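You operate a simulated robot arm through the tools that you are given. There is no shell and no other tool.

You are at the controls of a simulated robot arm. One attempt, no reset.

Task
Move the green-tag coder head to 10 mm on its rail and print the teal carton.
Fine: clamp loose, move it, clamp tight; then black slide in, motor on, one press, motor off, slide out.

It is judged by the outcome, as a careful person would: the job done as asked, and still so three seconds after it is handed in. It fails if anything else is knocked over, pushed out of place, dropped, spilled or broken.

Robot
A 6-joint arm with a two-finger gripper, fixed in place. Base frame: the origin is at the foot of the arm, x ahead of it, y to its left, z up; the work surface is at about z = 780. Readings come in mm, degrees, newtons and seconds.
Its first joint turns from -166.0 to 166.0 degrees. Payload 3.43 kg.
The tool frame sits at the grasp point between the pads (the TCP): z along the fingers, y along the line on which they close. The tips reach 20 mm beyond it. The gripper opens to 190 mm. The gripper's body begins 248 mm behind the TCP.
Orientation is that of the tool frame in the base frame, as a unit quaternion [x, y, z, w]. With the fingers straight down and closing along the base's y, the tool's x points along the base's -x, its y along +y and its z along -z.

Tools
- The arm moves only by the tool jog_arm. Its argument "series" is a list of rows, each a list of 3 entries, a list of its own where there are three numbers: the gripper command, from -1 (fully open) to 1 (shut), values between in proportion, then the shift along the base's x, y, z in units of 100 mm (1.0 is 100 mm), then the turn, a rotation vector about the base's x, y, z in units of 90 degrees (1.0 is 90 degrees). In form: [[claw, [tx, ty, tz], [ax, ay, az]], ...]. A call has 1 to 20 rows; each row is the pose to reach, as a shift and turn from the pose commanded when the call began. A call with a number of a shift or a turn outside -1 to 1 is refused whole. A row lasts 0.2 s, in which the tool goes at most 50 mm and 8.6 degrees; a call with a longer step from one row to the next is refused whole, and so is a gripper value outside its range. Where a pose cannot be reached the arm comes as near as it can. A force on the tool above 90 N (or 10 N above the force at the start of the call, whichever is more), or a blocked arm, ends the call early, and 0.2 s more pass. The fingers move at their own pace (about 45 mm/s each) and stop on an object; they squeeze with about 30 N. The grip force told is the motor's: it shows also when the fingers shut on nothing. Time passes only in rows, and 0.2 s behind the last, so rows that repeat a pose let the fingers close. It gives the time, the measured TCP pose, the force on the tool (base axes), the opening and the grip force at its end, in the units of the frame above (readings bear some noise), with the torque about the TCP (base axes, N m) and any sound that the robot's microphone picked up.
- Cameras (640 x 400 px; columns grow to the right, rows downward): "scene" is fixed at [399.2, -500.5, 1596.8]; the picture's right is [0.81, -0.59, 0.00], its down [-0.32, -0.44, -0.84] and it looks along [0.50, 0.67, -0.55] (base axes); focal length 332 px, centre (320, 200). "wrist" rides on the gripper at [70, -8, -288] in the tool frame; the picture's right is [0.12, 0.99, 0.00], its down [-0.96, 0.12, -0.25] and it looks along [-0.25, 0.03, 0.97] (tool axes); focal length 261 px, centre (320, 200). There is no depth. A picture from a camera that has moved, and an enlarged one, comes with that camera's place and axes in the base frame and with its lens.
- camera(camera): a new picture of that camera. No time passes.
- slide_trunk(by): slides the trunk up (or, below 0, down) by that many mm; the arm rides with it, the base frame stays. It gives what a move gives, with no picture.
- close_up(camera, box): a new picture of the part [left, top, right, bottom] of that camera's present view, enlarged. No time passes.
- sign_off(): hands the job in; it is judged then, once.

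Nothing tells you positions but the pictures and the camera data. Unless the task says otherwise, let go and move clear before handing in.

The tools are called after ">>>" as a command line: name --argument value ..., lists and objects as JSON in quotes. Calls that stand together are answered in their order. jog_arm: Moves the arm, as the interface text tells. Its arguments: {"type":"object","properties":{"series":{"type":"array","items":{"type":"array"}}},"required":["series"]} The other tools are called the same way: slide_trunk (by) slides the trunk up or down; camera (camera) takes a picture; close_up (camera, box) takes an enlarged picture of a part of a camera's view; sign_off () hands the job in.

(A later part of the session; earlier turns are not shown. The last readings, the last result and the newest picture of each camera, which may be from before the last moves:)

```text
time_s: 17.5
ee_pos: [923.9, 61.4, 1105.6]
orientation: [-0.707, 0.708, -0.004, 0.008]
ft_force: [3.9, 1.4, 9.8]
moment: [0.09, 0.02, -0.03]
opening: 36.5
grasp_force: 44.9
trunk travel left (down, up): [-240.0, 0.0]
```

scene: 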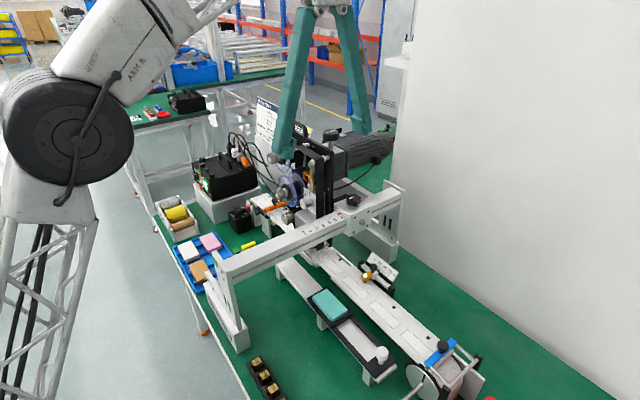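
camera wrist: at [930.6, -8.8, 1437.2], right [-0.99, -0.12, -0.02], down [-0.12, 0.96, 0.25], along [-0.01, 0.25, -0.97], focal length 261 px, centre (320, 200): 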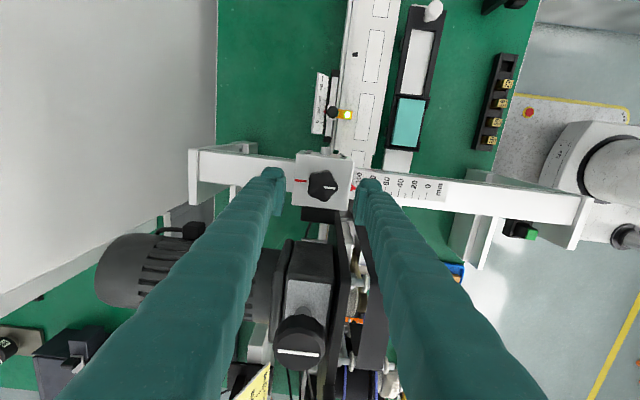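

>>> jog_arm --series '[[1, [0, 0, 0.013], [0, 0, 0.03]], [1, [0, 0, 0.013], [0, 0, 0.08]], [1, [0, 0, 0.013], [0, 0, 0.14]], [1, [0, 0, 0.013], [0, 0, 0.2]], [1, [0, 0, 0.013], [0, 0, 0.2]]]'

>>> close_up --camera "wrist" --box '[270, 140, 370, 220]'

```text
time_s: 18.7
ee_pos: [925.0, 61.7, 1104.1]
orientation: [0.809, -0.588, 0.001, -0.008]
ft_force: [-14.2, 0.4, -27.5]
moment: [0.25, 0.32, -0.06]
opening: 36.6
grasp_force: 45.0
trunk travel left (down, up): [-240.0, 0.0]
```

```text
5.00 times, centred on (320, 180) of wrist
camera zoom: at [952.2, -6.1, 1392.1], right [-0.91, -0.42, -0.01], down [-0.41, 0.88, 0.25], along [-0.09, 0.24, -0.97], focal length 1303 px, centre (320, 300)
```

zoom: 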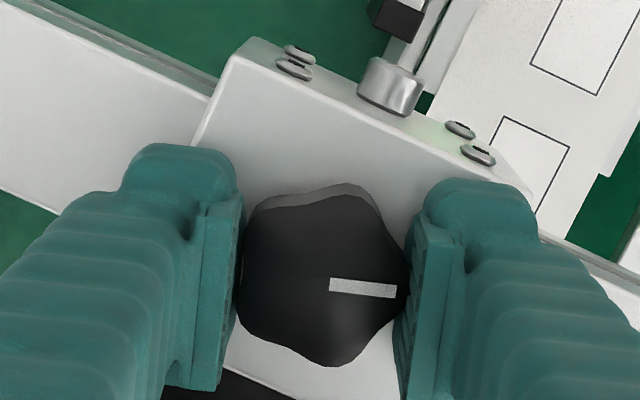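

The knob turned 18° counter‑clockwise with the gripper with almost no torque. I'll relax the vertical load, turn a bit further, then check the picture.

>>> jog_arm --series '[[1, [0, 0, -0.02], [0, 0, 0.05]], [1, [0, 0, -0.02], [0, 0, 0.1]], [1, [0, 0, -0.02], [0, 0, 0.15]], [1, [0, 0, -0.02], [0, 0, 0.2]], [1, [0, 0, -0.02], [0, 0, 0.2]]]'

>>> camera --camera "wrist"

>>> close_up --camera "scene" --box '[290, 130, 410, 220]'

```text
time_s: 19.9
ee_pos: [923.9, 60.7, 1105.9]
orientation: [0.891, -0.454, 0.001, -0.01]
ft_force: [-8.4, -1.7, -6.7]
moment: [-0.02, 0.18, -0.07]
opening: 37.0
grasp_force: 45.4
trunk travel left (down, up): [-240.0, 0.0]
```

```text
taken
camera wrist: at [971.1, 4.8, 1392.4], right [-0.73, -0.68, -0.02], down [-0.66, 0.71, 0.25], along [-0.16, 0.2, -0.97], focal length 261 px, centre (320, 200)
```

wrist: 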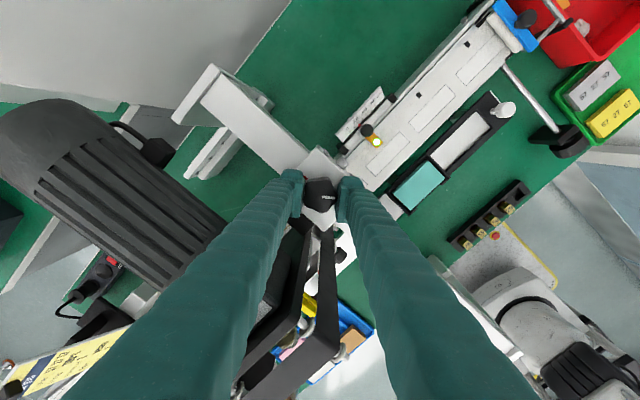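

```text
4.44 times, centred on (350, 175) of scene
camera zoom: at [399.2, -500.5, 1596.8], right [0.81, -0.59, 0.0], down [-0.32, -0.44, -0.84], along [0.5, 0.67, -0.55], focal length 1475 px, centre (187, 311)
```

zoom: 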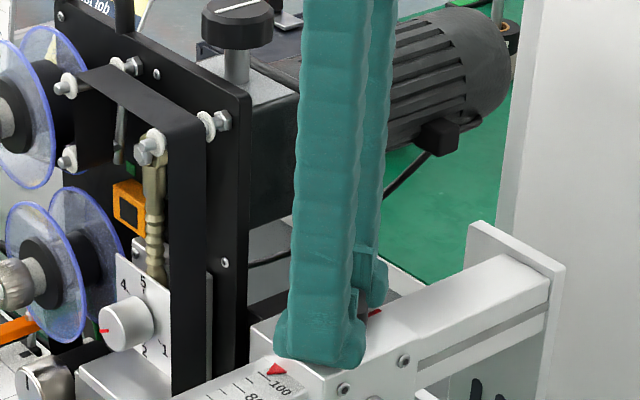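

The knob has turned 36° and the fingers are getting close to the gearbox, so I won't turn further in this grip. I'll test gently whether the carriage is already free by pulling 4 mm toward −x.

>>> jog_arm --series '[[1, [-0.02, 0, 0], [0, 0, 0]], [1, [-0.04, 0, 0], [0, 0, 0]], [1, [-0.04, 0, 0], [0, 0, 0]]]'

>>> close_up --camera "scene" --box '[310, 180, 390, 240]'

```text
time_s: 20.7
ee_pos: [921.6, 61.5, 1104.5]
orientation: [0.891, -0.454, 0.0, -0.009]
ft_force: [11.2, -1.8, 4.3]
moment: [-0.47, -0.47, 0.0]
opening: 37.0
grasp_force: 45.5
trunk travel left (down, up): [-240.0, 0.0]
```

```text
6.67 times, centred on (350, 210) of scene
camera zoom: at [399.2, -500.5, 1596.8], right [0.81, -0.59, 0.0], down [-0.32, -0.44, -0.84], along [0.5, 0.67, -0.55], focal length 2213 px, centre (120, 133)
```

zoom: 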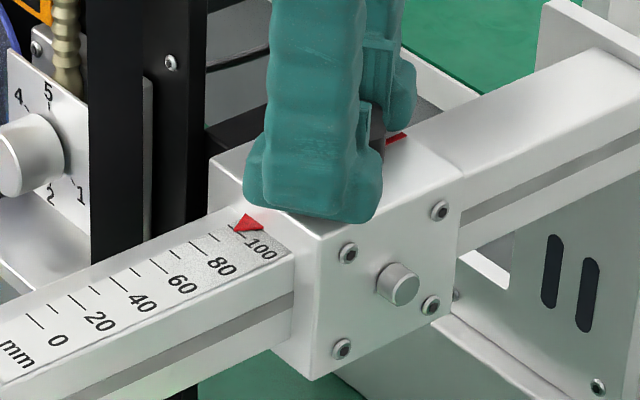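

The pointer is still at 100, so the clamp still holds. I'll re-grip: open slightly, lift, rotate back 72° (the knob's lobe pitch), lower and close again.

>>> jog_arm --series '[[0.5, [0.03, 0, 0], [0, 0, 0]], [0.5, [0.03, 0, 0], [0, 0, 0]], [0.5, [0.03, 0, 0.15], [0, 0, 0]], [0.5, [0.03, 0, 0.3], [0, 0, 0]], [0.5, [0.03, 0, 0.3], [0, 0, -0.09]], [0.5, [0.03, 0, 0.3], [0, 0, -0.18]], [0.5, [0.03, 0, 0.3], [0, 0, -0.27]], [0.5, [0.03, 0, 0.3], [0, 0, -0.36]], [0.5, [0.03, 0, 0.3], [0, 0, -0.45]], [0.5, [0.03, 0, 0.3], [0, 0, -0.54]], [0.5, [0.03, 0, 0.3], [0, 0, -0.63]], [0.5, [0.03, 0, 0.3], [0, 0, -0.72]], [0.5, [0.03, 0, 0.3], [0, 0, -0.8]], [0.5, [0.03, 0, 0.3], [0, 0, -0.8]]]'

>>> close_up --camera "wrist" --box '[270, 140, 370, 220]'

```text
time_s: 23.7
ee_pos: [922.8, 63.2, 1134.8]
orientation: [-0.454, 0.891, -0.006, 0.006]
ft_force: [0.0, -0.8, -0.7]
moment: [0.0, 0.0, 0.01]
opening: 47.7
grasp_force: 0.1
trunk travel left (down, up): [-240.0, 0.0]
```

```text
5.00 times, centred on (320, 180) of wrist
camera zoom: at [884.8, 1.1, 1422.0], right [-0.87, 0.49, -0.02], down [0.47, 0.85, 0.25], along [0.14, 0.21, -0.97], focal length 1303 px, centre (320, 300)
```

zoom: 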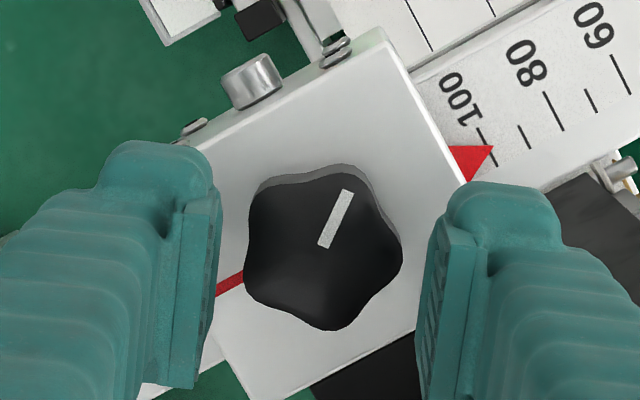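

The knob holds its new angle and the pointer is still at 100. I'll centre, lower, close and turn another 72°.

>>> jog_arm --series '[[0.5, [0.015, -0.015, -0.15], [0, 0, 0]], [0.5, [0.015, -0.015, -0.295], [0, 0, 0]], [0.5, [0.015, -0.015, -0.295], [0, 0, 0]], [1, [0.015, -0.015, -0.295], [0, 0, 0]], [1, [0.015, -0.015, -0.295], [0, 0, 0]], [1, [0.015, -0.015, -0.295], [0, 0, 0]]]'

>>> close_up --camera "wrist" --box '[270, 140, 370, 220]'

```text
time_s: 25.1
ee_pos: [925.3, 60.3, 1107.0]
orientation: [-0.453, 0.891, -0.005, 0.006]
ft_force: [-10.2, 5.1, -4.2]
moment: [-0.13, 0.32, 0.01]
opening: 36.5
grasp_force: 44.9
trunk travel left (down, up): [-240.0, 0.0]
```

```text
5.00 times, centred on (320, 180) of wrist
camera zoom: at [886.0, 0.0, 1392.4], right [-0.87, 0.49, -0.02], down [0.47, 0.85, 0.25], along [0.14, 0.21, -0.97], focal length 1303 px, centre (320, 300)
```

zoom: 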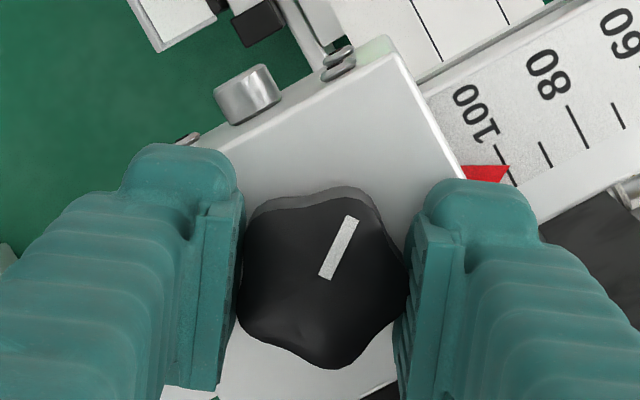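

>>> jog_arm --series '[[1, [-0.005, 0.005, 0], [0, 0, 0.04]], [1, [-0.01, 0.005, 0], [0, 0, 0.12]], [1, [-0.01, 0.005, 0], [0, 0, 0.2]], [1, [-0.01, 0.005, 0], [0, 0, 0.28]], [1, [-0.01, 0.005, 0], [0, 0, 0.36]], [1, [-0.01, 0.005, 0], [0, 0, 0.44]], [1, [-0.01, 0.005, 0], [0, 0, 0.52]], [1, [-0.01, 0.005, 0], [0, 0, 0.6]], [1, [-0.01, 0.005, 0], [0, 0, 0.68]], [1, [-0.01, 0.005, 0], [0, 0, 0.76]], [1, [-0.01, 0.005, 0], [0, 0, 0.8]], [1, [-0.01, 0.005, 0], [0, 0, 0.8]]]'

>>> close_up --camera "wrist" --box '[270, 140, 370, 220]'

```text
time_s: 27.7
ee_pos: [924.8, 59.3, 1105.0]
orientation: [0.891, -0.454, 0.001, -0.008]
ft_force: [5.0, -9.5, -0.6]
moment: [-0.17, 0.01, -0.44]
opening: 36.9
grasp_force: 45.2
trunk travel left (down, up): [-240.0, 0.0]
```

```text
5.00 times, centred on (320, 180) of wrist
camera zoom: at [971.0, 3.2, 1392.6], right [-0.73, -0.68, -0.02], down [-0.66, 0.71, 0.25], along [-0.16, 0.2, -0.97], focal length 1303 px, centre (320, 300)
```

zoom: 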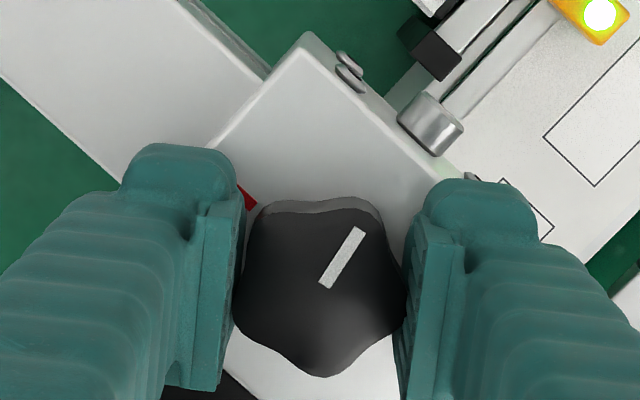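

The knob is now about 95–100° counter‑clockwise and there's resisting torque (−0.44 N·m), suggesting its loose end stop. I'll test sliding the carriage 5 mm toward −x.

>>> jog_arm --series '[[1, [-0.02, 0.02, 0], [0, 0, -0.06]], [1, [-0.05, 0.02, 0], [0, 0, -0.06]], [1, [-0.05, 0.02, 0], [0, 0, -0.06]]]'

>>> close_up --camera "scene" --box '[310, 180, 390, 240]'

```text
time_s: 28.5
ee_pos: [919.3, 62.1, 1105.6]
orientation: [0.868, -0.497, 0.001, -0.008]
ft_force: [-1.1, -36.3, 1.3]
moment: [-0.85, -0.22, -0.02]
opening: 36.8
grasp_force: 44.9
trunk travel left (down, up): [-240.0, 0.0]
```

```text
6.67 times, centred on (350, 210) of scene
camera zoom: at [399.2, -500.5, 1596.8], right [0.81, -0.59, 0.0], down [-0.32, -0.44, -0.84], along [0.5, 0.67, -0.55], focal length 2213 px, centre (120, 133)
```

zoom: 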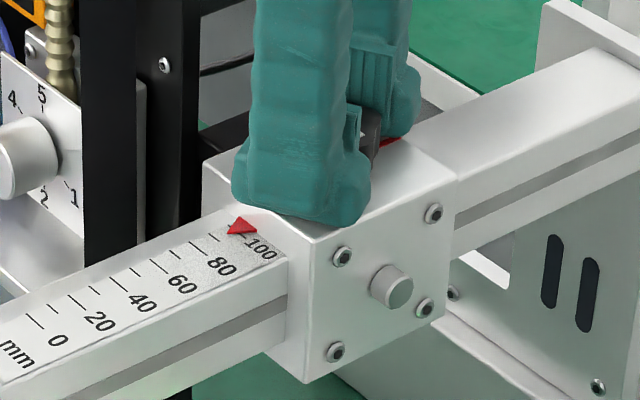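

The pointer moved with the gripper, so the clamp is loose. I'll relieve the sideways load and slide the carriage most of the way toward 10 mm.

>>> jog_arm --series '[[1, [-0.05, -0.02, 0], [0, 0, 0]], [1, [-0.15, -0.02, 0], [0, 0, 0]], [1, [-0.25, -0.02, 0], [0, 0, 0]], [1, [-0.35, -0.02, 0], [0, 0, 0]], [1, [-0.45, -0.02, 0], [0, 0, 0]], [1, [-0.5, -0.02, 0], [0, 0, 0]], [1, [-0.5, -0.02, 0], [0, 0, 0]]]'

>>> close_up --camera "scene" --box '[290, 180, 390, 250]'

```text
time_s: 30.1
ee_pos: [868.8, 61.3, 1105.8]
orientation: [0.869, -0.495, 0.0, -0.009]
ft_force: [1.5, -12.5, -1.6]
moment: [0.04, 0.17, -0.01]
opening: 36.5
grasp_force: 45.2
trunk travel left (down, up): [-240.0, 0.0]
```

```text
5.71 times, centred on (340, 215) of scene
camera zoom: at [399.2, -500.5, 1596.8], right [0.81, -0.59, 0.0], down [-0.32, -0.44, -0.84], along [0.5, 0.67, -0.55], focal length 1897 px, centre (206, 114)
```

zoom: 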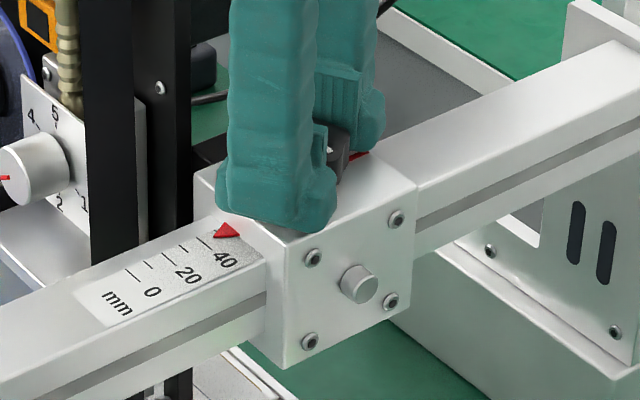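

The carriage slides smoothly; the pointer reads about 45 now. I'll continue another 33 mm.

>>> jog_arm --series '[[1, [-0.1, -0.01, 0], [0, 0, 0]], [1, [-0.2, -0.01, 0], [0, 0, 0]], [1, [-0.3, -0.01, 0], [0, 0, 0]], [1, [-0.33, -0.01, 0], [0, 0, 0]], [1, [-0.33, -0.01, 0], [0, 0, 0]]]'

>>> close_up --camera "scene" --box '[290, 190, 370, 250]'

>>> camera --camera "wrist"

```text
time_s: 31.3
ee_pos: [834.5, 61.2, 1105.4]
orientation: [0.869, -0.495, 0.002, -0.008]
ft_force: [1.8, 10.8, 3.5]
moment: [0.28, 0.07, 0.0]
opening: 36.8
grasp_force: 45.4
trunk travel left (down, up): [-240.0, 0.0]
```

```text
6.67 times, centred on (330, 220) of scene
camera zoom: at [399.2, -500.5, 1596.8], right [0.81, -0.59, 0.0], down [-0.32, -0.44, -0.84], along [0.5, 0.67, -0.55], focal length 2213 px, centre (253, 67)
```

zoom: 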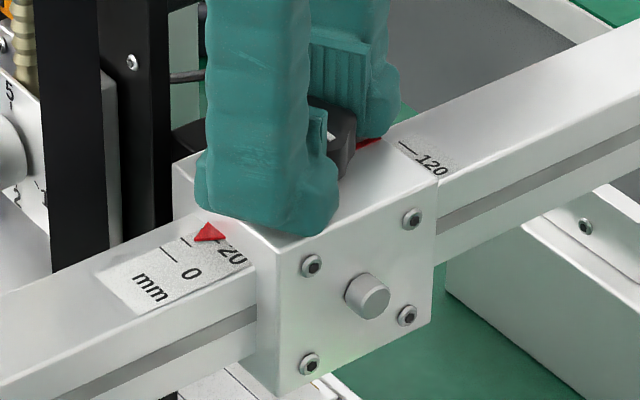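

```text
taken
camera wrist: at [876.7, 0.3, 1392.4], right [-0.79, -0.61, -0.02], down [-0.59, 0.77, 0.25], along [-0.14, 0.21, -0.97], focal length 261 px, centre (320, 200)
```

wrist: 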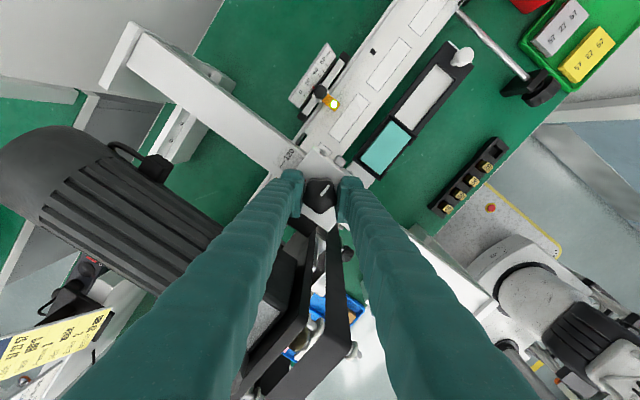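

>>> close_up --camera "scene" --box '[305, 210, 335, 235]'

>>> close_up --camera "wrist" --box '[320, 140, 380, 190]'

```text
16.00 times, centred on (320, 222) of scene
camera zoom: at [399.2, -500.5, 1596.8], right [0.81, -0.59, 0.0], down [-0.32, -0.44, -0.84], along [0.5, 0.67, -0.55], focal length 5311 px, centre (320, -160)
```

zoom: 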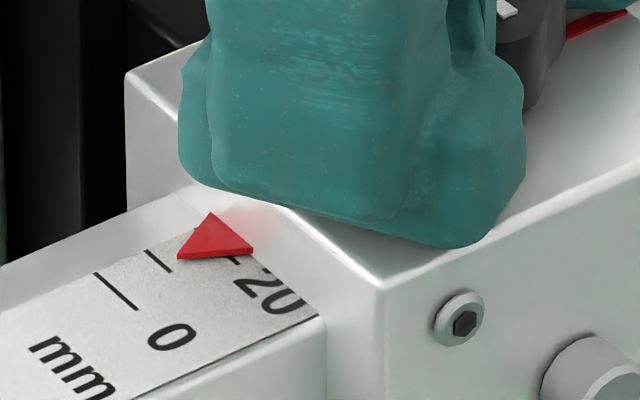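

```text
8.00 times, centred on (350, 165) of wrist
camera zoom: at [876.7, 0.3, 1392.4], right [-0.79, -0.61, -0.02], down [-0.59, 0.77, 0.25], along [-0.14, 0.21, -0.97], focal length 2085 px, centre (80, 480)
```

zoom: 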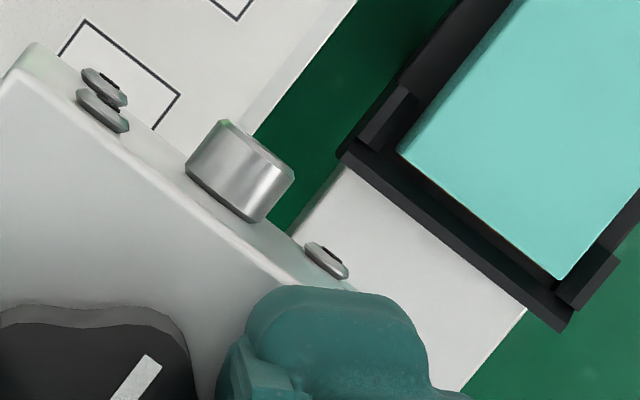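

The pointer reads about 12–12.5 in the enlarged view. I'll nudge −2 mm more, then release and lift to read the scale squarely from above.

>>> jog_arm --series '[[1, [-0.01, 0, 0], [0, 0, 0]], [1, [-0.02, 0, 0], [0, 0, 0]], [1, [-0.02, 0, 0], [0, 0, 0]]]'

>>> close_up --camera "scene" --box '[305, 210, 335, 235]'

```text
time_s: 32.1
ee_pos: [834.7, 61.5, 1105.5]
orientation: [0.868, -0.496, 0.001, -0.008]
ft_force: [4.6, 15.4, 3.8]
moment: [0.08, -0.02, -0.02]
opening: 36.7
grasp_force: 45.1
trunk travel left (down, up): [-240.0, 0.0]
```

```text
16.00 times, centred on (320, 222) of scene
camera zoom: at [399.2, -500.5, 1596.8], right [0.81, -0.59, 0.0], down [-0.32, -0.44, -0.84], along [0.5, 0.67, -0.55], focal length 5311 px, centre (320, -160)
```

zoom: 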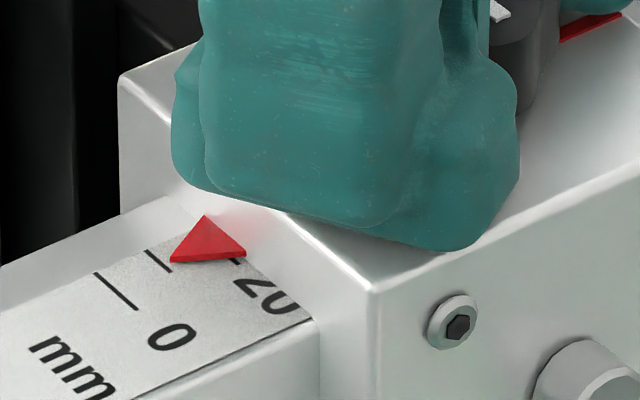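

>>> jog_arm --series '[[0.5, [0, -0.01, 0], [0, 0, 0]], [0.5, [0, -0.01, 0], [0, 0, 0]], [0.5, [0, -0.01, 0.15], [0, 0, 0]], [0.5, [0, -0.01, 0.3], [0, 0, 0]], [0.5, [0, -0.01, 0.3], [0, 0, -0.09]], [0.5, [0, -0.01, 0.3], [0, 0, -0.18]], [0.5, [0, -0.01, 0.3], [0, 0, -0.27]], [0.5, [0, -0.01, 0.3], [0, 0, -0.36]], [0.5, [0, -0.01, 0.3], [0, 0, -0.45]], [0.5, [0, -0.01, 0.3], [0, 0, -0.54]], [0.5, [0, -0.01, 0.3], [0, 0, -0.63]], [0.5, [0, -0.01, 0.3], [0, 0, -0.7]], [0.5, [0, -0.01, 0.3], [0, 0, -0.7]]]'

>>> camera --camera "wrist"

>>> close_up --camera "wrist" --box '[270, 130, 390, 210]'

>>> close_up --camera "scene" --box '[305, 210, 335, 235]'

```text
time_s: 34.9
ee_pos: [835.0, 59.8, 1136.4]
orientation: [-0.481, 0.877, -0.005, 0.007]
ft_force: [-0.3, -0.5, 0.7]
moment: [0.0, 0.04, -0.04]
opening: 47.2
grasp_force: 0.1
trunk travel left (down, up): [-240.0, 0.0]
```

```text
taken
camera wrist: at [799.4, -4.8, 1422.4], right [-0.9, 0.43, -0.02], down [0.42, 0.87, 0.25], along [0.12, 0.22, -0.97], focal length 261 px, centre (320, 200)
```

wrist: 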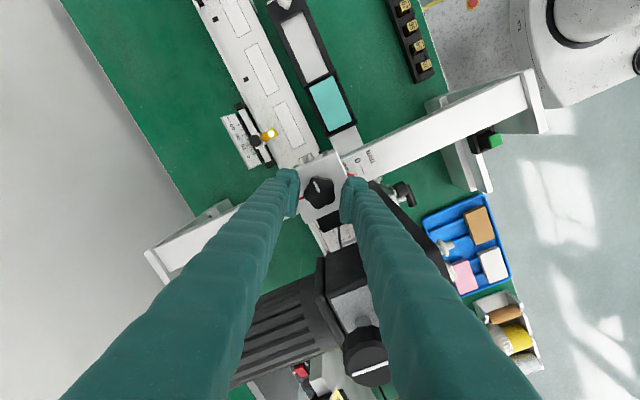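

```text
5.00 times, centred on (330, 170) of wrist
camera zoom: at [799.4, -4.8, 1422.4], right [-0.9, 0.43, -0.02], down [0.42, 0.87, 0.25], along [0.12, 0.22, -0.97], focal length 1303 px, centre (270, 350)
```

zoom: 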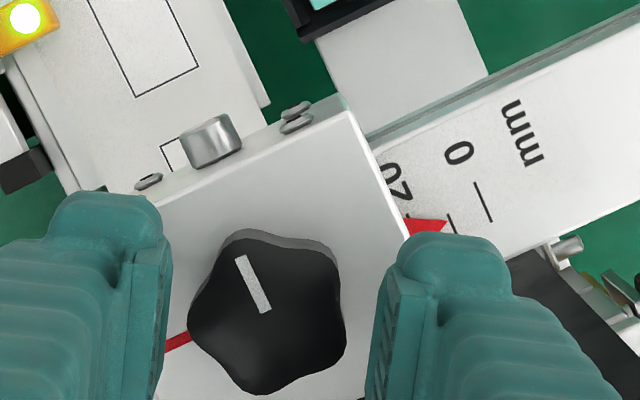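

```text
16.00 times, centred on (320, 222) of scene
camera zoom: at [399.2, -500.5, 1596.8], right [0.81, -0.59, 0.0], down [-0.32, -0.44, -0.84], along [0.5, 0.67, -0.55], focal length 5311 px, centre (320, -160)
```

zoom: 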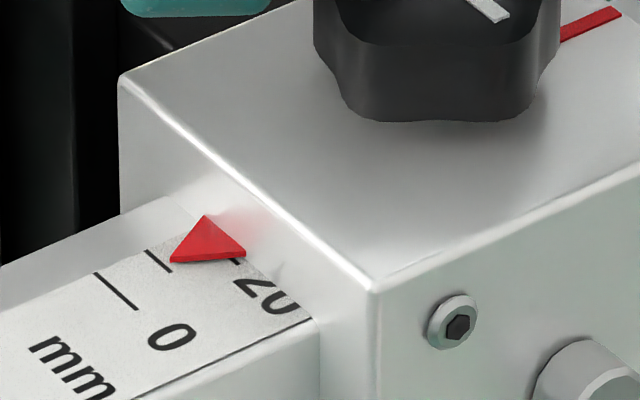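

>>> close_up --camera "wrist" --box '[340, 155, 372, 180]'

```text
16.00 times, centred on (356, 168) of wrist
camera zoom: at [799.4, -4.8, 1422.4], right [-0.9, 0.43, -0.02], down [0.42, 0.87, 0.25], along [0.12, 0.22, -0.97], focal length 4170 px, centre (-256, 720)
```

zoom: 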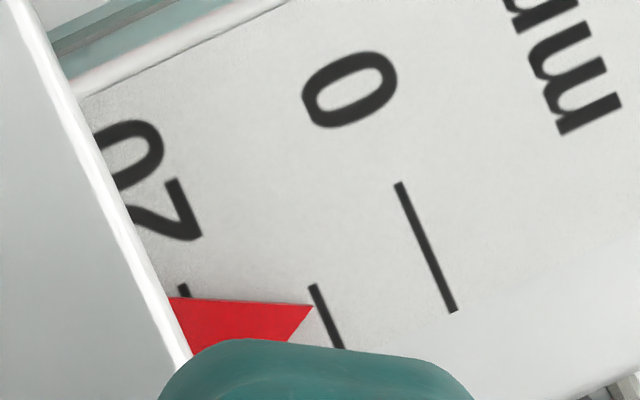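

From above, the pointer reads about 10.6 mm. I'll re-grip the knob, nudge a further −0.6 mm, and check before tightening.

>>> jog_arm --series '[[0.5, [0, 0, 0], [0, 0, 0.09]], [0.5, [0, 0, 0], [0, 0, 0.18]], [0.5, [0, 0, 0], [0, 0, 0.27]], [0.5, [0, 0, 0], [0, 0, 0.36]], [0.5, [0, 0, 0], [0, 0, 0.45]], [0.5, [0, 0, 0], [0, 0, 0.54]], [0.5, [0, 0, 0], [0, 0, 0.56]], [0.5, [0, 0, -0.15], [0, 0, 0.56]], [0.5, [0, 0, -0.3], [0, 0, 0.56]], [0.5, [0, 0, -0.3], [0, 0, 0.56]], [1, [0, 0, -0.3], [0, 0, 0.56]], [1, [0, 0, -0.3], [0, 0, 0.56]], [1, [0, 0, -0.3], [0, 0, 0.56]]]'

>>> close_up --camera "scene" --box '[305, 210, 335, 235]'

>>> close_up --camera "wrist" --box '[270, 140, 370, 220]'

```text
time_s: 37.7
ee_pos: [835.5, 60.2, 1106.1]
orientation: [0.809, -0.588, 0.002, -0.009]
ft_force: [4.4, 2.0, -0.1]
moment: [-0.03, -0.08, 0.03]
opening: 36.9
grasp_force: 45.1
trunk travel left (down, up): [-240.0, 0.0]
```

```text
16.00 times, centred on (320, 222) of scene
camera zoom: at [399.2, -500.5, 1596.8], right [0.81, -0.59, 0.0], down [-0.32, -0.44, -0.84], along [0.5, 0.67, -0.55], focal length 5311 px, centre (320, -160)
```

zoom: 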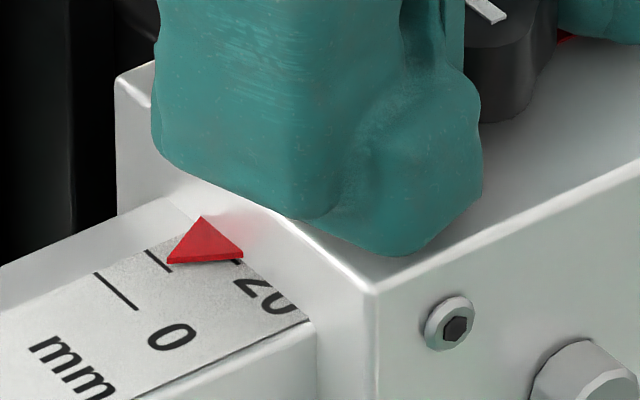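

```text
5.00 times, centred on (320, 180) of wrist
camera zoom: at [861.6, -9.3, 1392.2], right [-0.91, -0.42, -0.02], down [-0.41, 0.88, 0.25], along [-0.09, 0.24, -0.97], focal length 1303 px, centre (320, 300)
```

zoom: 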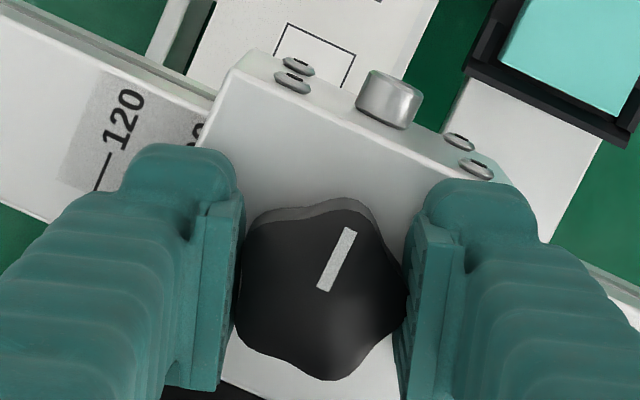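

The re-grip nudged it by about −0.7 mm, so it now reads ≈10.0. I'll turn the knob clockwise in steps, watching the pointer.

>>> jog_arm --series '[[1, [0, 0, 0], [0, 0, -0.08]], [1, [0, 0, 0], [0, 0, -0.16]], [1, [0, 0, 0], [0, 0, -0.24]], [1, [0, 0, 0], [0, 0, -0.32]], [1, [0, 0, 0], [0, 0, -0.4]], [1, [0, 0, 0], [0, 0, -0.48]], [1, [0, 0, 0], [0, 0, -0.56]], [1, [0, 0, 0], [0, 0, -0.6]], [1, [0, 0, 0], [0, 0, -0.6]]]'

>>> close_up --camera "scene" --box '[305, 210, 335, 235]'

>>> close_up --camera "wrist" --box '[270, 140, 370, 220]'

```text
time_s: 39.7
ee_pos: [834.6, 59.5, 1105.2]
orientation: [-0.453, 0.891, -0.005, 0.007]
ft_force: [-7.0, 0.7, -7.4]
moment: [-0.02, 0.12, 0.03]
opening: 36.7
grasp_force: 45.4
trunk travel left (down, up): [-240.0, 0.0]
```

```text
16.00 times, centred on (320, 222) of scene
camera zoom: at [399.2, -500.5, 1596.8], right [0.81, -0.59, 0.0], down [-0.32, -0.44, -0.84], along [0.5, 0.67, -0.55], focal length 5311 px, centre (320, -160)
```

zoom: 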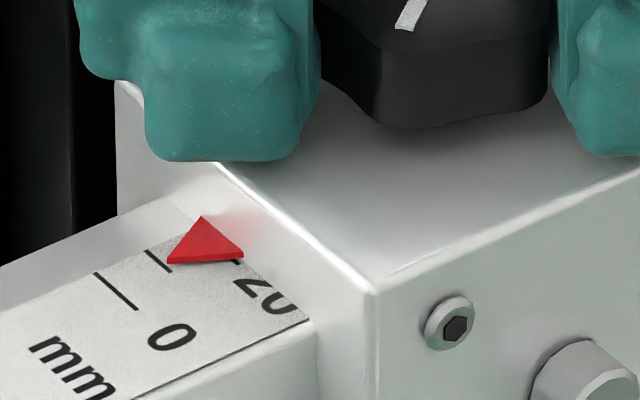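

```text
5.00 times, centred on (320, 180) of wrist
camera zoom: at [795.5, -2.1, 1392.3], right [-0.87, 0.49, -0.02], down [0.47, 0.85, 0.25], along [0.14, 0.21, -0.97], focal length 1303 px, centre (320, 300)
```

zoom: 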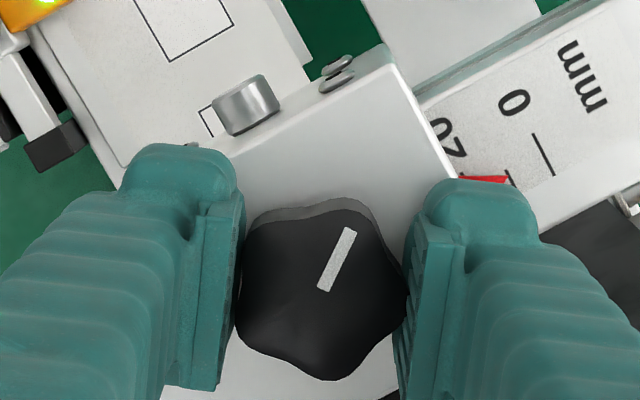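

The pointer didn't move. I'll re-grip and continue tightening clockwise until the torque rises.

>>> jog_arm --series '[[0.5, [0, 0, 0], [0, 0, 0]], [0.5, [0, 0, 0], [0, 0, 0]], [0.5, [0, 0, 0.15], [0, 0, 0]], [0.5, [0, 0, 0.3], [0, 0, 0]], [0.5, [0, 0, 0.3], [0, 0, 0.09]], [0.5, [0, 0, 0.3], [0, 0, 0.18]], [0.5, [0, 0, 0.3], [0, 0, 0.27]], [0.5, [0, 0, 0.3], [0, 0, 0.36]], [0.5, [0, 0, 0.3], [0, 0, 0.45]], [0.5, [0, 0, 0.3], [0, 0, 0.54]], [0.5, [0, 0, 0.3], [0, 0, 0.63]], [0.5, [0, 0, 0.3], [0, 0, 0.72]], [0.5, [0, 0, 0.3], [0, 0, 0.8]], [0.5, [0, 0, 0.3], [0, 0, 0.8]]]'

>>> close_up --camera "wrist" --box '[270, 140, 370, 220]'

>>> close_up --camera "scene" --box '[305, 210, 335, 235]'

```text
time_s: 42.7
ee_pos: [834.1, 59.0, 1135.0]
orientation: [0.891, -0.454, 0.001, -0.008]
ft_force: [-0.3, 0.0, 0.1]
moment: [0.01, 0.03, 0.04]
opening: 47.2
grasp_force: 0.0
trunk travel left (down, up): [-240.0, 0.0]
```

```text
5.00 times, centred on (320, 180) of wrist
camera zoom: at [880.7, 2.2, 1422.2], right [-0.73, -0.68, -0.02], down [-0.66, 0.71, 0.25], along [-0.16, 0.2, -0.97], focal length 1303 px, centre (320, 300)
```

zoom: 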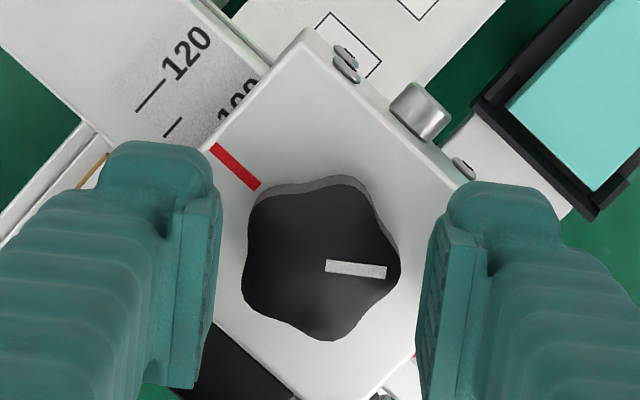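

```text
16.00 times, centred on (320, 222) of scene
camera zoom: at [399.2, -500.5, 1596.8], right [0.81, -0.59, 0.0], down [-0.32, -0.44, -0.84], along [0.5, 0.67, -0.55], focal length 5311 px, centre (320, -160)
```

zoom: 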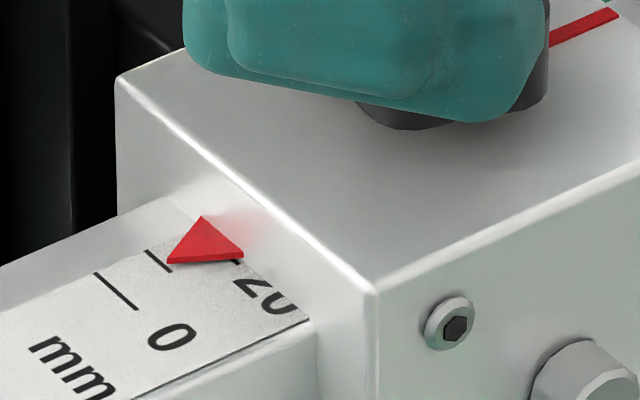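

>>> jog_arm --series '[[0.5, [0, 0.012, -0.15], [0, 0, 0]], [0.5, [0, 0.012, -0.295], [0, 0, 0]], [0.5, [0, 0.012, -0.295], [0, 0, 0]], [1, [0, 0.012, -0.295], [0, 0, 0]], [1, [0, 0.012, -0.295], [0, 0, 0]], [1, [0, 0.012, -0.295], [0, 0, 0]], [1, [0, 0.012, -0.295], [0, 0, -0.06]], [1, [0, 0.012, -0.295], [0, 0, -0.12]], [1, [0, 0.012, -0.295], [0, 0, -0.18]], [1, [0, 0.012, -0.295], [0, 0, -0.24]], [1, [0, 0.012, -0.295], [0, 0, -0.3]], [1, [0, 0.012, -0.295], [0, 0, -0.3]]]'

>>> close_up --camera "wrist" --box '[270, 140, 370, 220]'

>>> close_up --camera "scene" --box '[305, 210, 335, 235]'

```text
time_s: 45.3
ee_pos: [834.3, 60.5, 1106.0]
orientation: [0.761, -0.649, 0.002, -0.008]
ft_force: [2.1, 3.0, -2.4]
moment: [-0.06, 0.02, 0.0]
opening: 36.8
grasp_force: 44.9
trunk travel left (down, up): [-240.0, 0.0]
```

```text
5.00 times, centred on (320, 180) of wrist
camera zoom: at [850.3, -11.1, 1392.8], right [-0.96, -0.27, -0.02], down [-0.27, 0.93, 0.25], along [-0.05, 0.25, -0.97], focal length 1303 px, centre (320, 300)
```

zoom: 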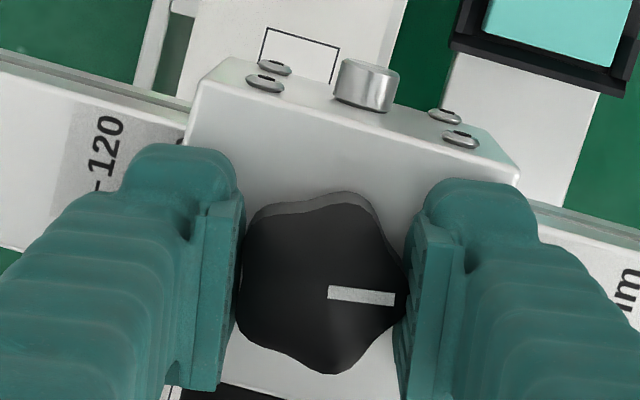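

```text
16.00 times, centred on (320, 222) of scene
camera zoom: at [399.2, -500.5, 1596.8], right [0.81, -0.59, 0.0], down [-0.32, -0.44, -0.84], along [0.5, 0.67, -0.55], focal length 5311 px, centre (320, -160)
```

zoom: 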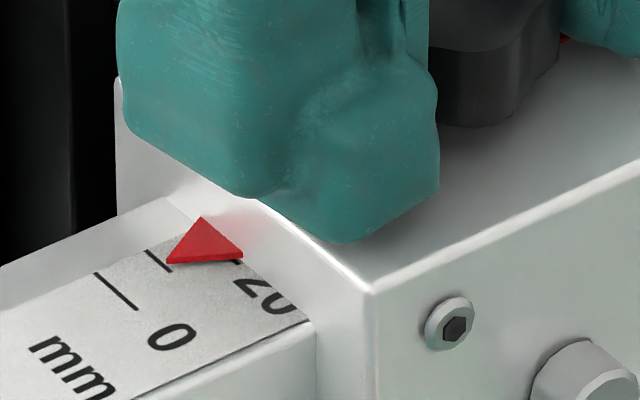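

>>> jog_arm --series '[[1, [0, 0, 0], [0, 0, -0.04]], [1, [0, 0, 0], [0, 0, -0.08]], [1, [0, 0, 0], [0, 0, -0.12]], [1, [0, 0, 0], [0, 0, -0.16]], [1, [0, 0, 0], [0, 0, -0.16]]]'

>>> close_up --camera "wrist" --box '[270, 140, 370, 220]'

```text
time_s: 46.5
ee_pos: [834.0, 58.9, 1106.5]
orientation: [-0.672, 0.74, -0.004, 0.008]
ft_force: [3.6, 0.3, 1.4]
moment: [-0.07, 0.0, 0.57]
opening: 36.6
grasp_force: 45.1
trunk travel left (down, up): [-240.0, 0.0]
```

```text
5.00 times, centred on (320, 180) of wrist
camera zoom: at [832.0, -13.0, 1392.9], right [-1.0, -0.02, -0.02], down [-0.03, 0.97, 0.25], along [0.01, 0.25, -0.97], focal length 1303 px, centre (320, 300)
```

zoom: 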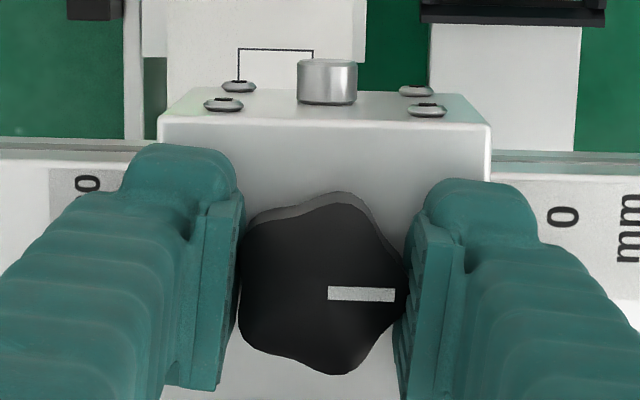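

Torque rose to +0.57 N·m — the clamp is against its tight end. I'll release, lift and verify the reading and knob mark.

>>> jog_arm --series '[[1, [0, 0, 0], [0, 0, -0.03]], [1, [0, 0, 0], [0, 0, -0.03]], [0.5, [0, 0, 0], [0, 0, -0.03]], [0.4, [0, 0, 0], [0, 0, -0.03]], [0.4, [0, 0, 0.15], [0, 0, -0.03]], [0.4, [0, 0, 0.4], [0, 0, -0.03]], [0.4, [0, 0, 0.8], [0, 0, -0.03]], [0.4, [0, 0, 1.0], [0, 0, -0.03]]]'

>>> close_up --camera "wrist" --box '[260, 130, 380, 210]'

>>> close_up --camera "scene" --box '[305, 205, 345, 235]'

```text
time_s: 48.3
ee_pos: [834.8, 61.6, 1205.4]
orientation: [-0.656, 0.755, -0.004, 0.008]
ft_force: [-0.4, -0.4, -0.8]
moment: [-0.02, -0.01, -0.02]
opening: 56.9
grasp_force: 0.0
trunk travel left (down, up): [-240.0, 0.0]
```

```text
5.00 times, centred on (320, 170) of wrist
camera zoom: at [828.4, -12.2, 1492.4], right [-1.0, 0.02, -0.02], down [0.02, 0.97, 0.25], along [0.02, 0.25, -0.97], focal length 1303 px, centre (320, 350)
```

zoom: 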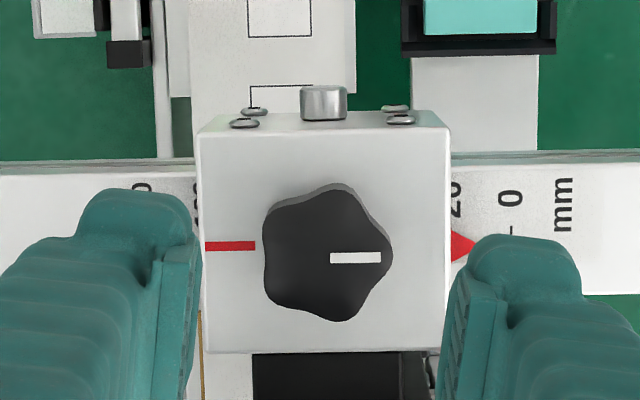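

```text
13.33 times, centred on (325, 220) of scene
camera zoom: at [399.2, -500.5, 1596.8], right [0.81, -0.59, 0.0], down [-0.32, -0.44, -0.84], along [0.5, 0.67, -0.55], focal length 4426 px, centre (253, -67)
```

zoom: 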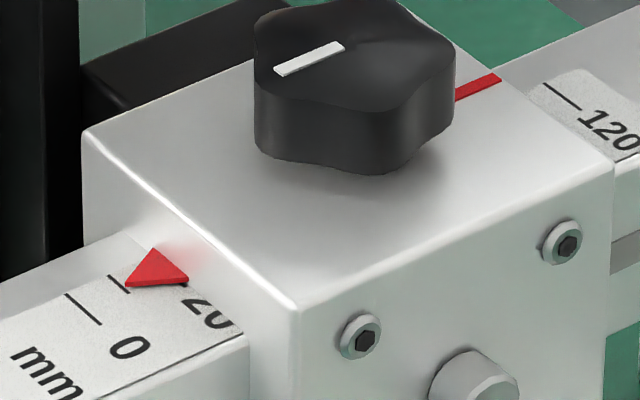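

>>> jog_arm --series '[[-0.4, [0, 0, 0.1], [0, 0, 0]], [-0.4, [0, 0, 0.1], [0, 0, 0]], [-0.4, [0, 0, 0.1], [0, 0, 0]], [-0.4, [0, 0, 0.1], [0, 0, 0]], [-0.4, [0, 0, 0.1], [0, 0, 0]]]'

>>> close_up --camera "wrist" --box '[260, 130, 400, 220]'

>>> close_up --camera "wrist" --box '[335, 160, 375, 190]'

>>> camera --camera "wrist"

>>> camera --camera "scene"

```text
time_s: 49.5
ee_pos: [835.0, 59.4, 1215.2]
orientation: [-0.655, 0.755, -0.003, 0.008]
ft_force: [0.5, -0.3, 0.7]
moment: [-0.01, -0.02, 0.0]
opening: 133.1
grasp_force: 0.1
trunk travel left (down, up): [-240.0, 0.0]
```

```text
4.44 times, centred on (330, 175) of wrist
camera zoom: at [828.6, -12.7, 1502.2], right [-1.0, 0.02, -0.02], down [0.02, 0.97, 0.25], along [0.02, 0.25, -0.97], focal length 1158 px, centre (276, 311)
```

zoom: 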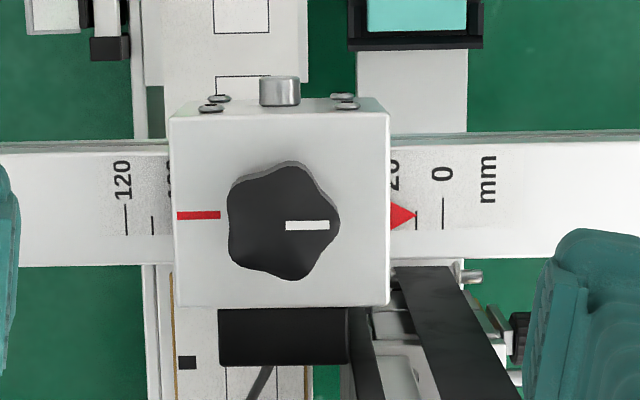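

```text
13.33 times, centred on (355, 175) of wrist
camera zoom: at [828.6, -12.7, 1502.2], right [-1.0, 0.02, -0.02], down [0.02, 0.97, 0.25], along [0.02, 0.25, -0.97], focal length 3475 px, centre (-147, 533)
```

zoom: 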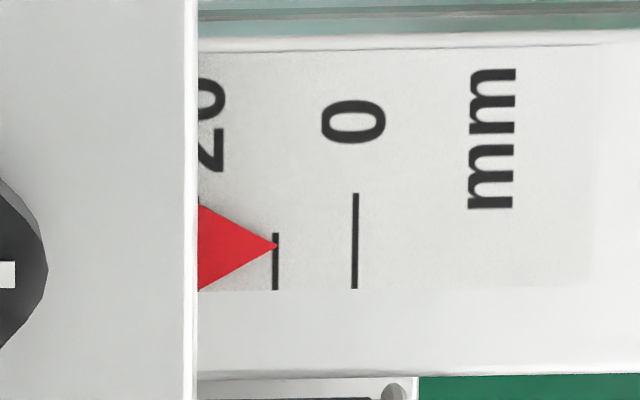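

```text
taken
camera wrist: at [828.6, -12.7, 1502.2], right [-1.0, 0.02, -0.02], down [0.02, 0.97, 0.25], along [0.02, 0.25, -0.97], focal length 261 px, centre (320, 200)
```

wrist: 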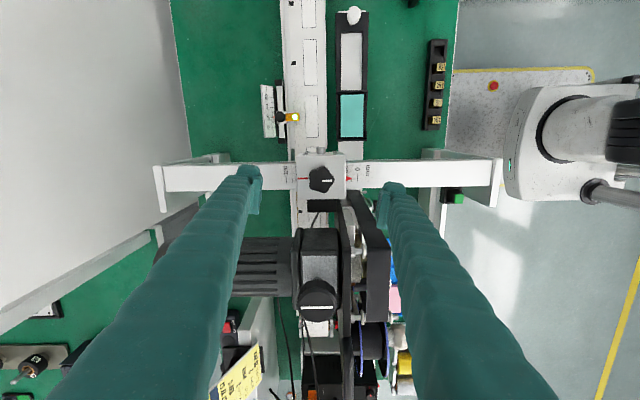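

```text
taken
```

scene: 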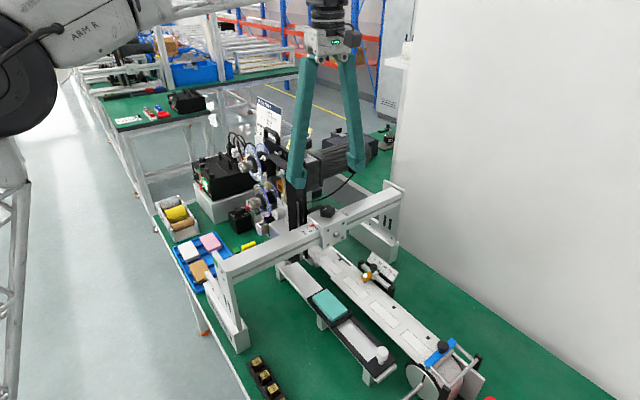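

The pointer sits on the 10 mm tick (≈9.9) and the clamp knob is back in its tight position. Next is the black slide: I'll move over its white handle near (771, −237, 897) for a closer look.

>>> jog_arm --series '[[-0.4, [-0.1, -0.3, 0], [0, 0, 0.05]], [-0.4, [-0.2, -0.6, 0], [0, 0, 0.09]], [-0.4, [-0.3, -0.9, 0], [0, 0, 0.09]], [-0.4, [-0.32, -1.0, 0], [0, 0, 0.09]]]'

>>> jog_arm --series '[[-0.4, [-0.1, -0.4, -0.1], [0, 0, 0]], [-0.4, [-0.2, -0.8, -0.3], [0, 0, 0]], [-0.4, [-0.32, -1.0, -0.5], [0, 0, 0]]]'

>>> jog_arm --series '[[-0.4, [0, -0.4, -0.2], [0, 0, 0]], [-0.4, [0, -0.8, -0.5], [0, 0, 0]], [-0.4, [0, -0.97, -0.8], [0, 0, 0]]]'

>>> camera --camera "wrist"

>>> close_up --camera "scene" --box '[300, 280, 420, 390]'

```text
time_s: 50.5
ee_pos: [802.0, -40.8, 1215.9]
orientation: [0.707, -0.707, 0.003, -0.008]
ft_force: [-0.2, 0.1, 0.6]
moment: [-0.04, 0.02, -0.03]
opening: 132.8
grasp_force: 0.0
trunk travel left (down, up): [-240.0, 0.0]
```

```text
time_s: 51.3
ee_pos: [770.5, -140.7, 1166.1]
orientation: [-0.707, 0.707, -0.003, 0.007]
ft_force: [-0.7, 0.7, -0.6]
moment: [-0.08, 0.0, 0.03]
opening: 133.2
grasp_force: 0.1
trunk travel left (down, up): [-240.0, 0.0]
```

```text
time_s: 52.1
ee_pos: [770.6, -236.6, 1085.8]
orientation: [-0.707, 0.707, -0.003, 0.008]
ft_force: [-0.1, 0.6, 0.4]
moment: [-0.08, 0.0, 0.03]
opening: 133.0
grasp_force: 0.0
trunk travel left (down, up): [-240.0, 0.0]
```

```text
taken
camera wrist: at [775.4, -310.3, 1372.4], right [-0.99, -0.12, -0.02], down [-0.12, 0.96, 0.25], along [-0.01, 0.25, -0.97], focal length 261 px, centre (320, 200)
```

wrist: 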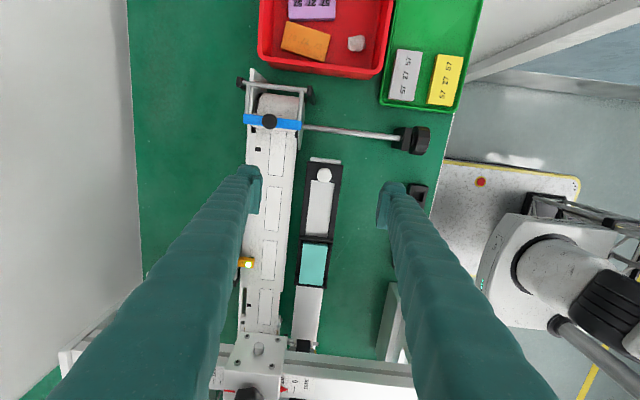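

```text
3.64 times, centred on (360, 335) of scene
camera zoom: at [399.2, -500.5, 1596.8], right [0.81, -0.59, 0.0], down [-0.32, -0.44, -0.84], along [0.5, 0.67, -0.55], focal length 1207 px, centre (174, -291)
```

zoom: 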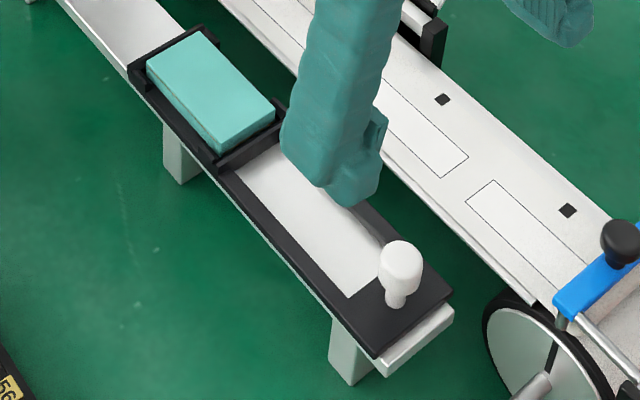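

The handle is an upright white knob with its top at about (767, −241, 921). I'll descend and grip its cap.

>>> jog_arm --series '[[0.37, [-0.03, -0.04, -0.3], [0, 0, 0]], [0.37, [-0.03, -0.04, -0.6], [0, 0, 0]], [0.37, [-0.03, -0.04, -0.9], [0, 0, 0]], [0.37, [-0.03, -0.04, -1.0], [0, 0, 0]], [0.37, [-0.03, -0.04, -1.0], [0, 0, 0]]]'

>>> jog_arm --series '[[0.37, [0, 0, -0.2], [0, 0, 0]], [0.37, [0, 0, -0.4], [0, 0, 0]], [0.37, [0, 0, -0.5], [0, 0, 0]]]'

>>> close_up --camera "wrist" --box '[270, 150, 370, 230]'

>>> close_up --camera "scene" --box '[340, 310, 420, 380]'

```text
time_s: 53.3
ee_pos: [768.0, -240.1, 987.1]
orientation: [0.707, -0.707, 0.003, -0.008]
ft_force: [0.4, 0.1, -0.9]
moment: [-0.02, 0.01, 0.01]
opening: 60.0
grasp_force: 0.0
trunk travel left (down, up): [-240.0, 0.0]
```

```text
time_s: 54.1
ee_pos: [768.3, -240.6, 937.2]
orientation: [-0.707, 0.707, -0.004, 0.007]
ft_force: [0.5, -0.9, 0.4]
moment: [0.02, -0.01, 0.02]
opening: 60.0
grasp_force: 0.0
trunk travel left (down, up): [-240.0, 0.0]
```

```text
5.00 times, centred on (320, 190) of wrist
camera zoom: at [771.7, -313.3, 1223.2], right [-0.99, -0.12, -0.02], down [-0.12, 0.96, 0.25], along [-0.01, 0.25, -0.97], focal length 1303 px, centre (320, 250)
```

zoom: 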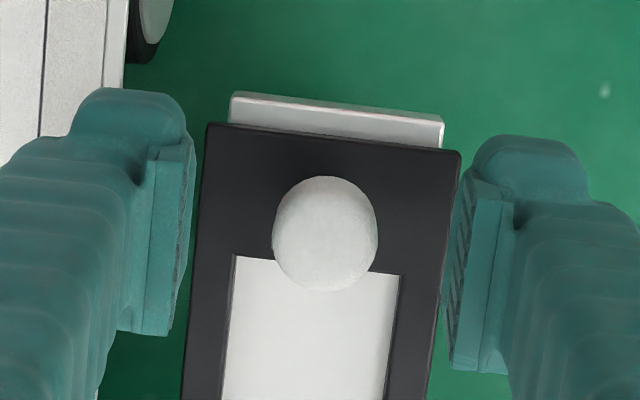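

```text
5.71 times, centred on (380, 345) of scene
camera zoom: at [399.2, -500.5, 1596.8], right [0.81, -0.59, 0.0], down [-0.32, -0.44, -0.84], along [0.5, 0.67, -0.55], focal length 1897 px, centre (-23, -629)
```

zoom: 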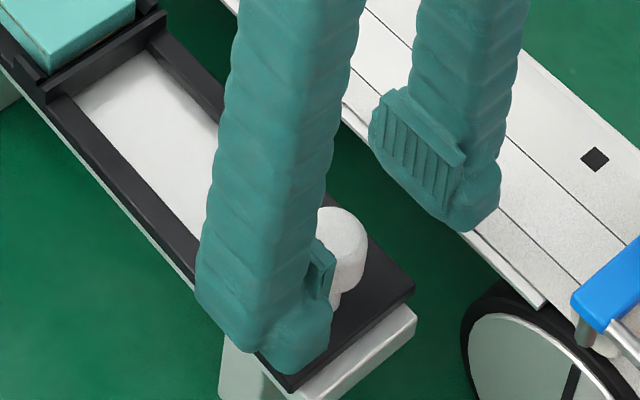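

>>> jog_arm --series '[[0.37, [0, 0.01, -0.2], [0, 0, 0]], [0.37, [0, 0.01, -0.3], [0, 0, 0]], [0.37, [0, 0.01, -0.3], [0, 0, 0]], [1, [0, 0.01, -0.3], [0, 0, 0]], [1, [0, 0.01, -0.3], [0, 0, 0]], [1, [0, 0.01, -0.3], [0, 0, 0]], [1, [0, 0.01, -0.3], [0, 0, 0]]]'

>>> close_up --camera "scene" --box '[300, 280, 420, 390]'

```text
time_s: 55.7
ee_pos: [766.1, -239.7, 905.7]
orientation: [-0.707, 0.707, -0.002, 0.008]
ft_force: [-16.4, 2.0, -3.0]
moment: [0.01, 0.18, 0.06]
opening: 24.8
grasp_force: 45.1
trunk travel left (down, up): [-240.0, 0.0]
```

```text
3.64 times, centred on (360, 335) of scene
camera zoom: at [399.2, -500.5, 1596.8], right [0.81, -0.59, 0.0], down [-0.32, -0.44, -0.84], along [0.5, 0.67, -0.55], focal length 1207 px, centre (174, -291)
```

zoom: 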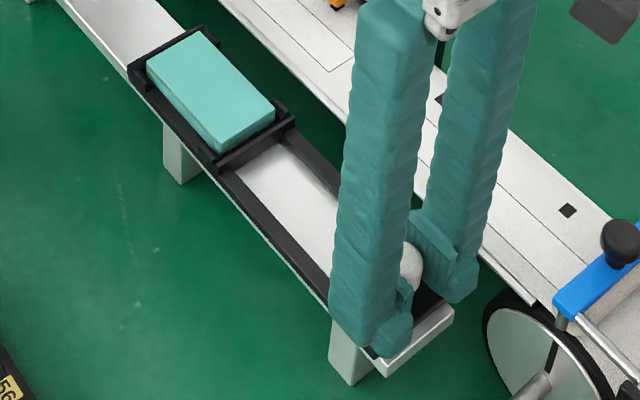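

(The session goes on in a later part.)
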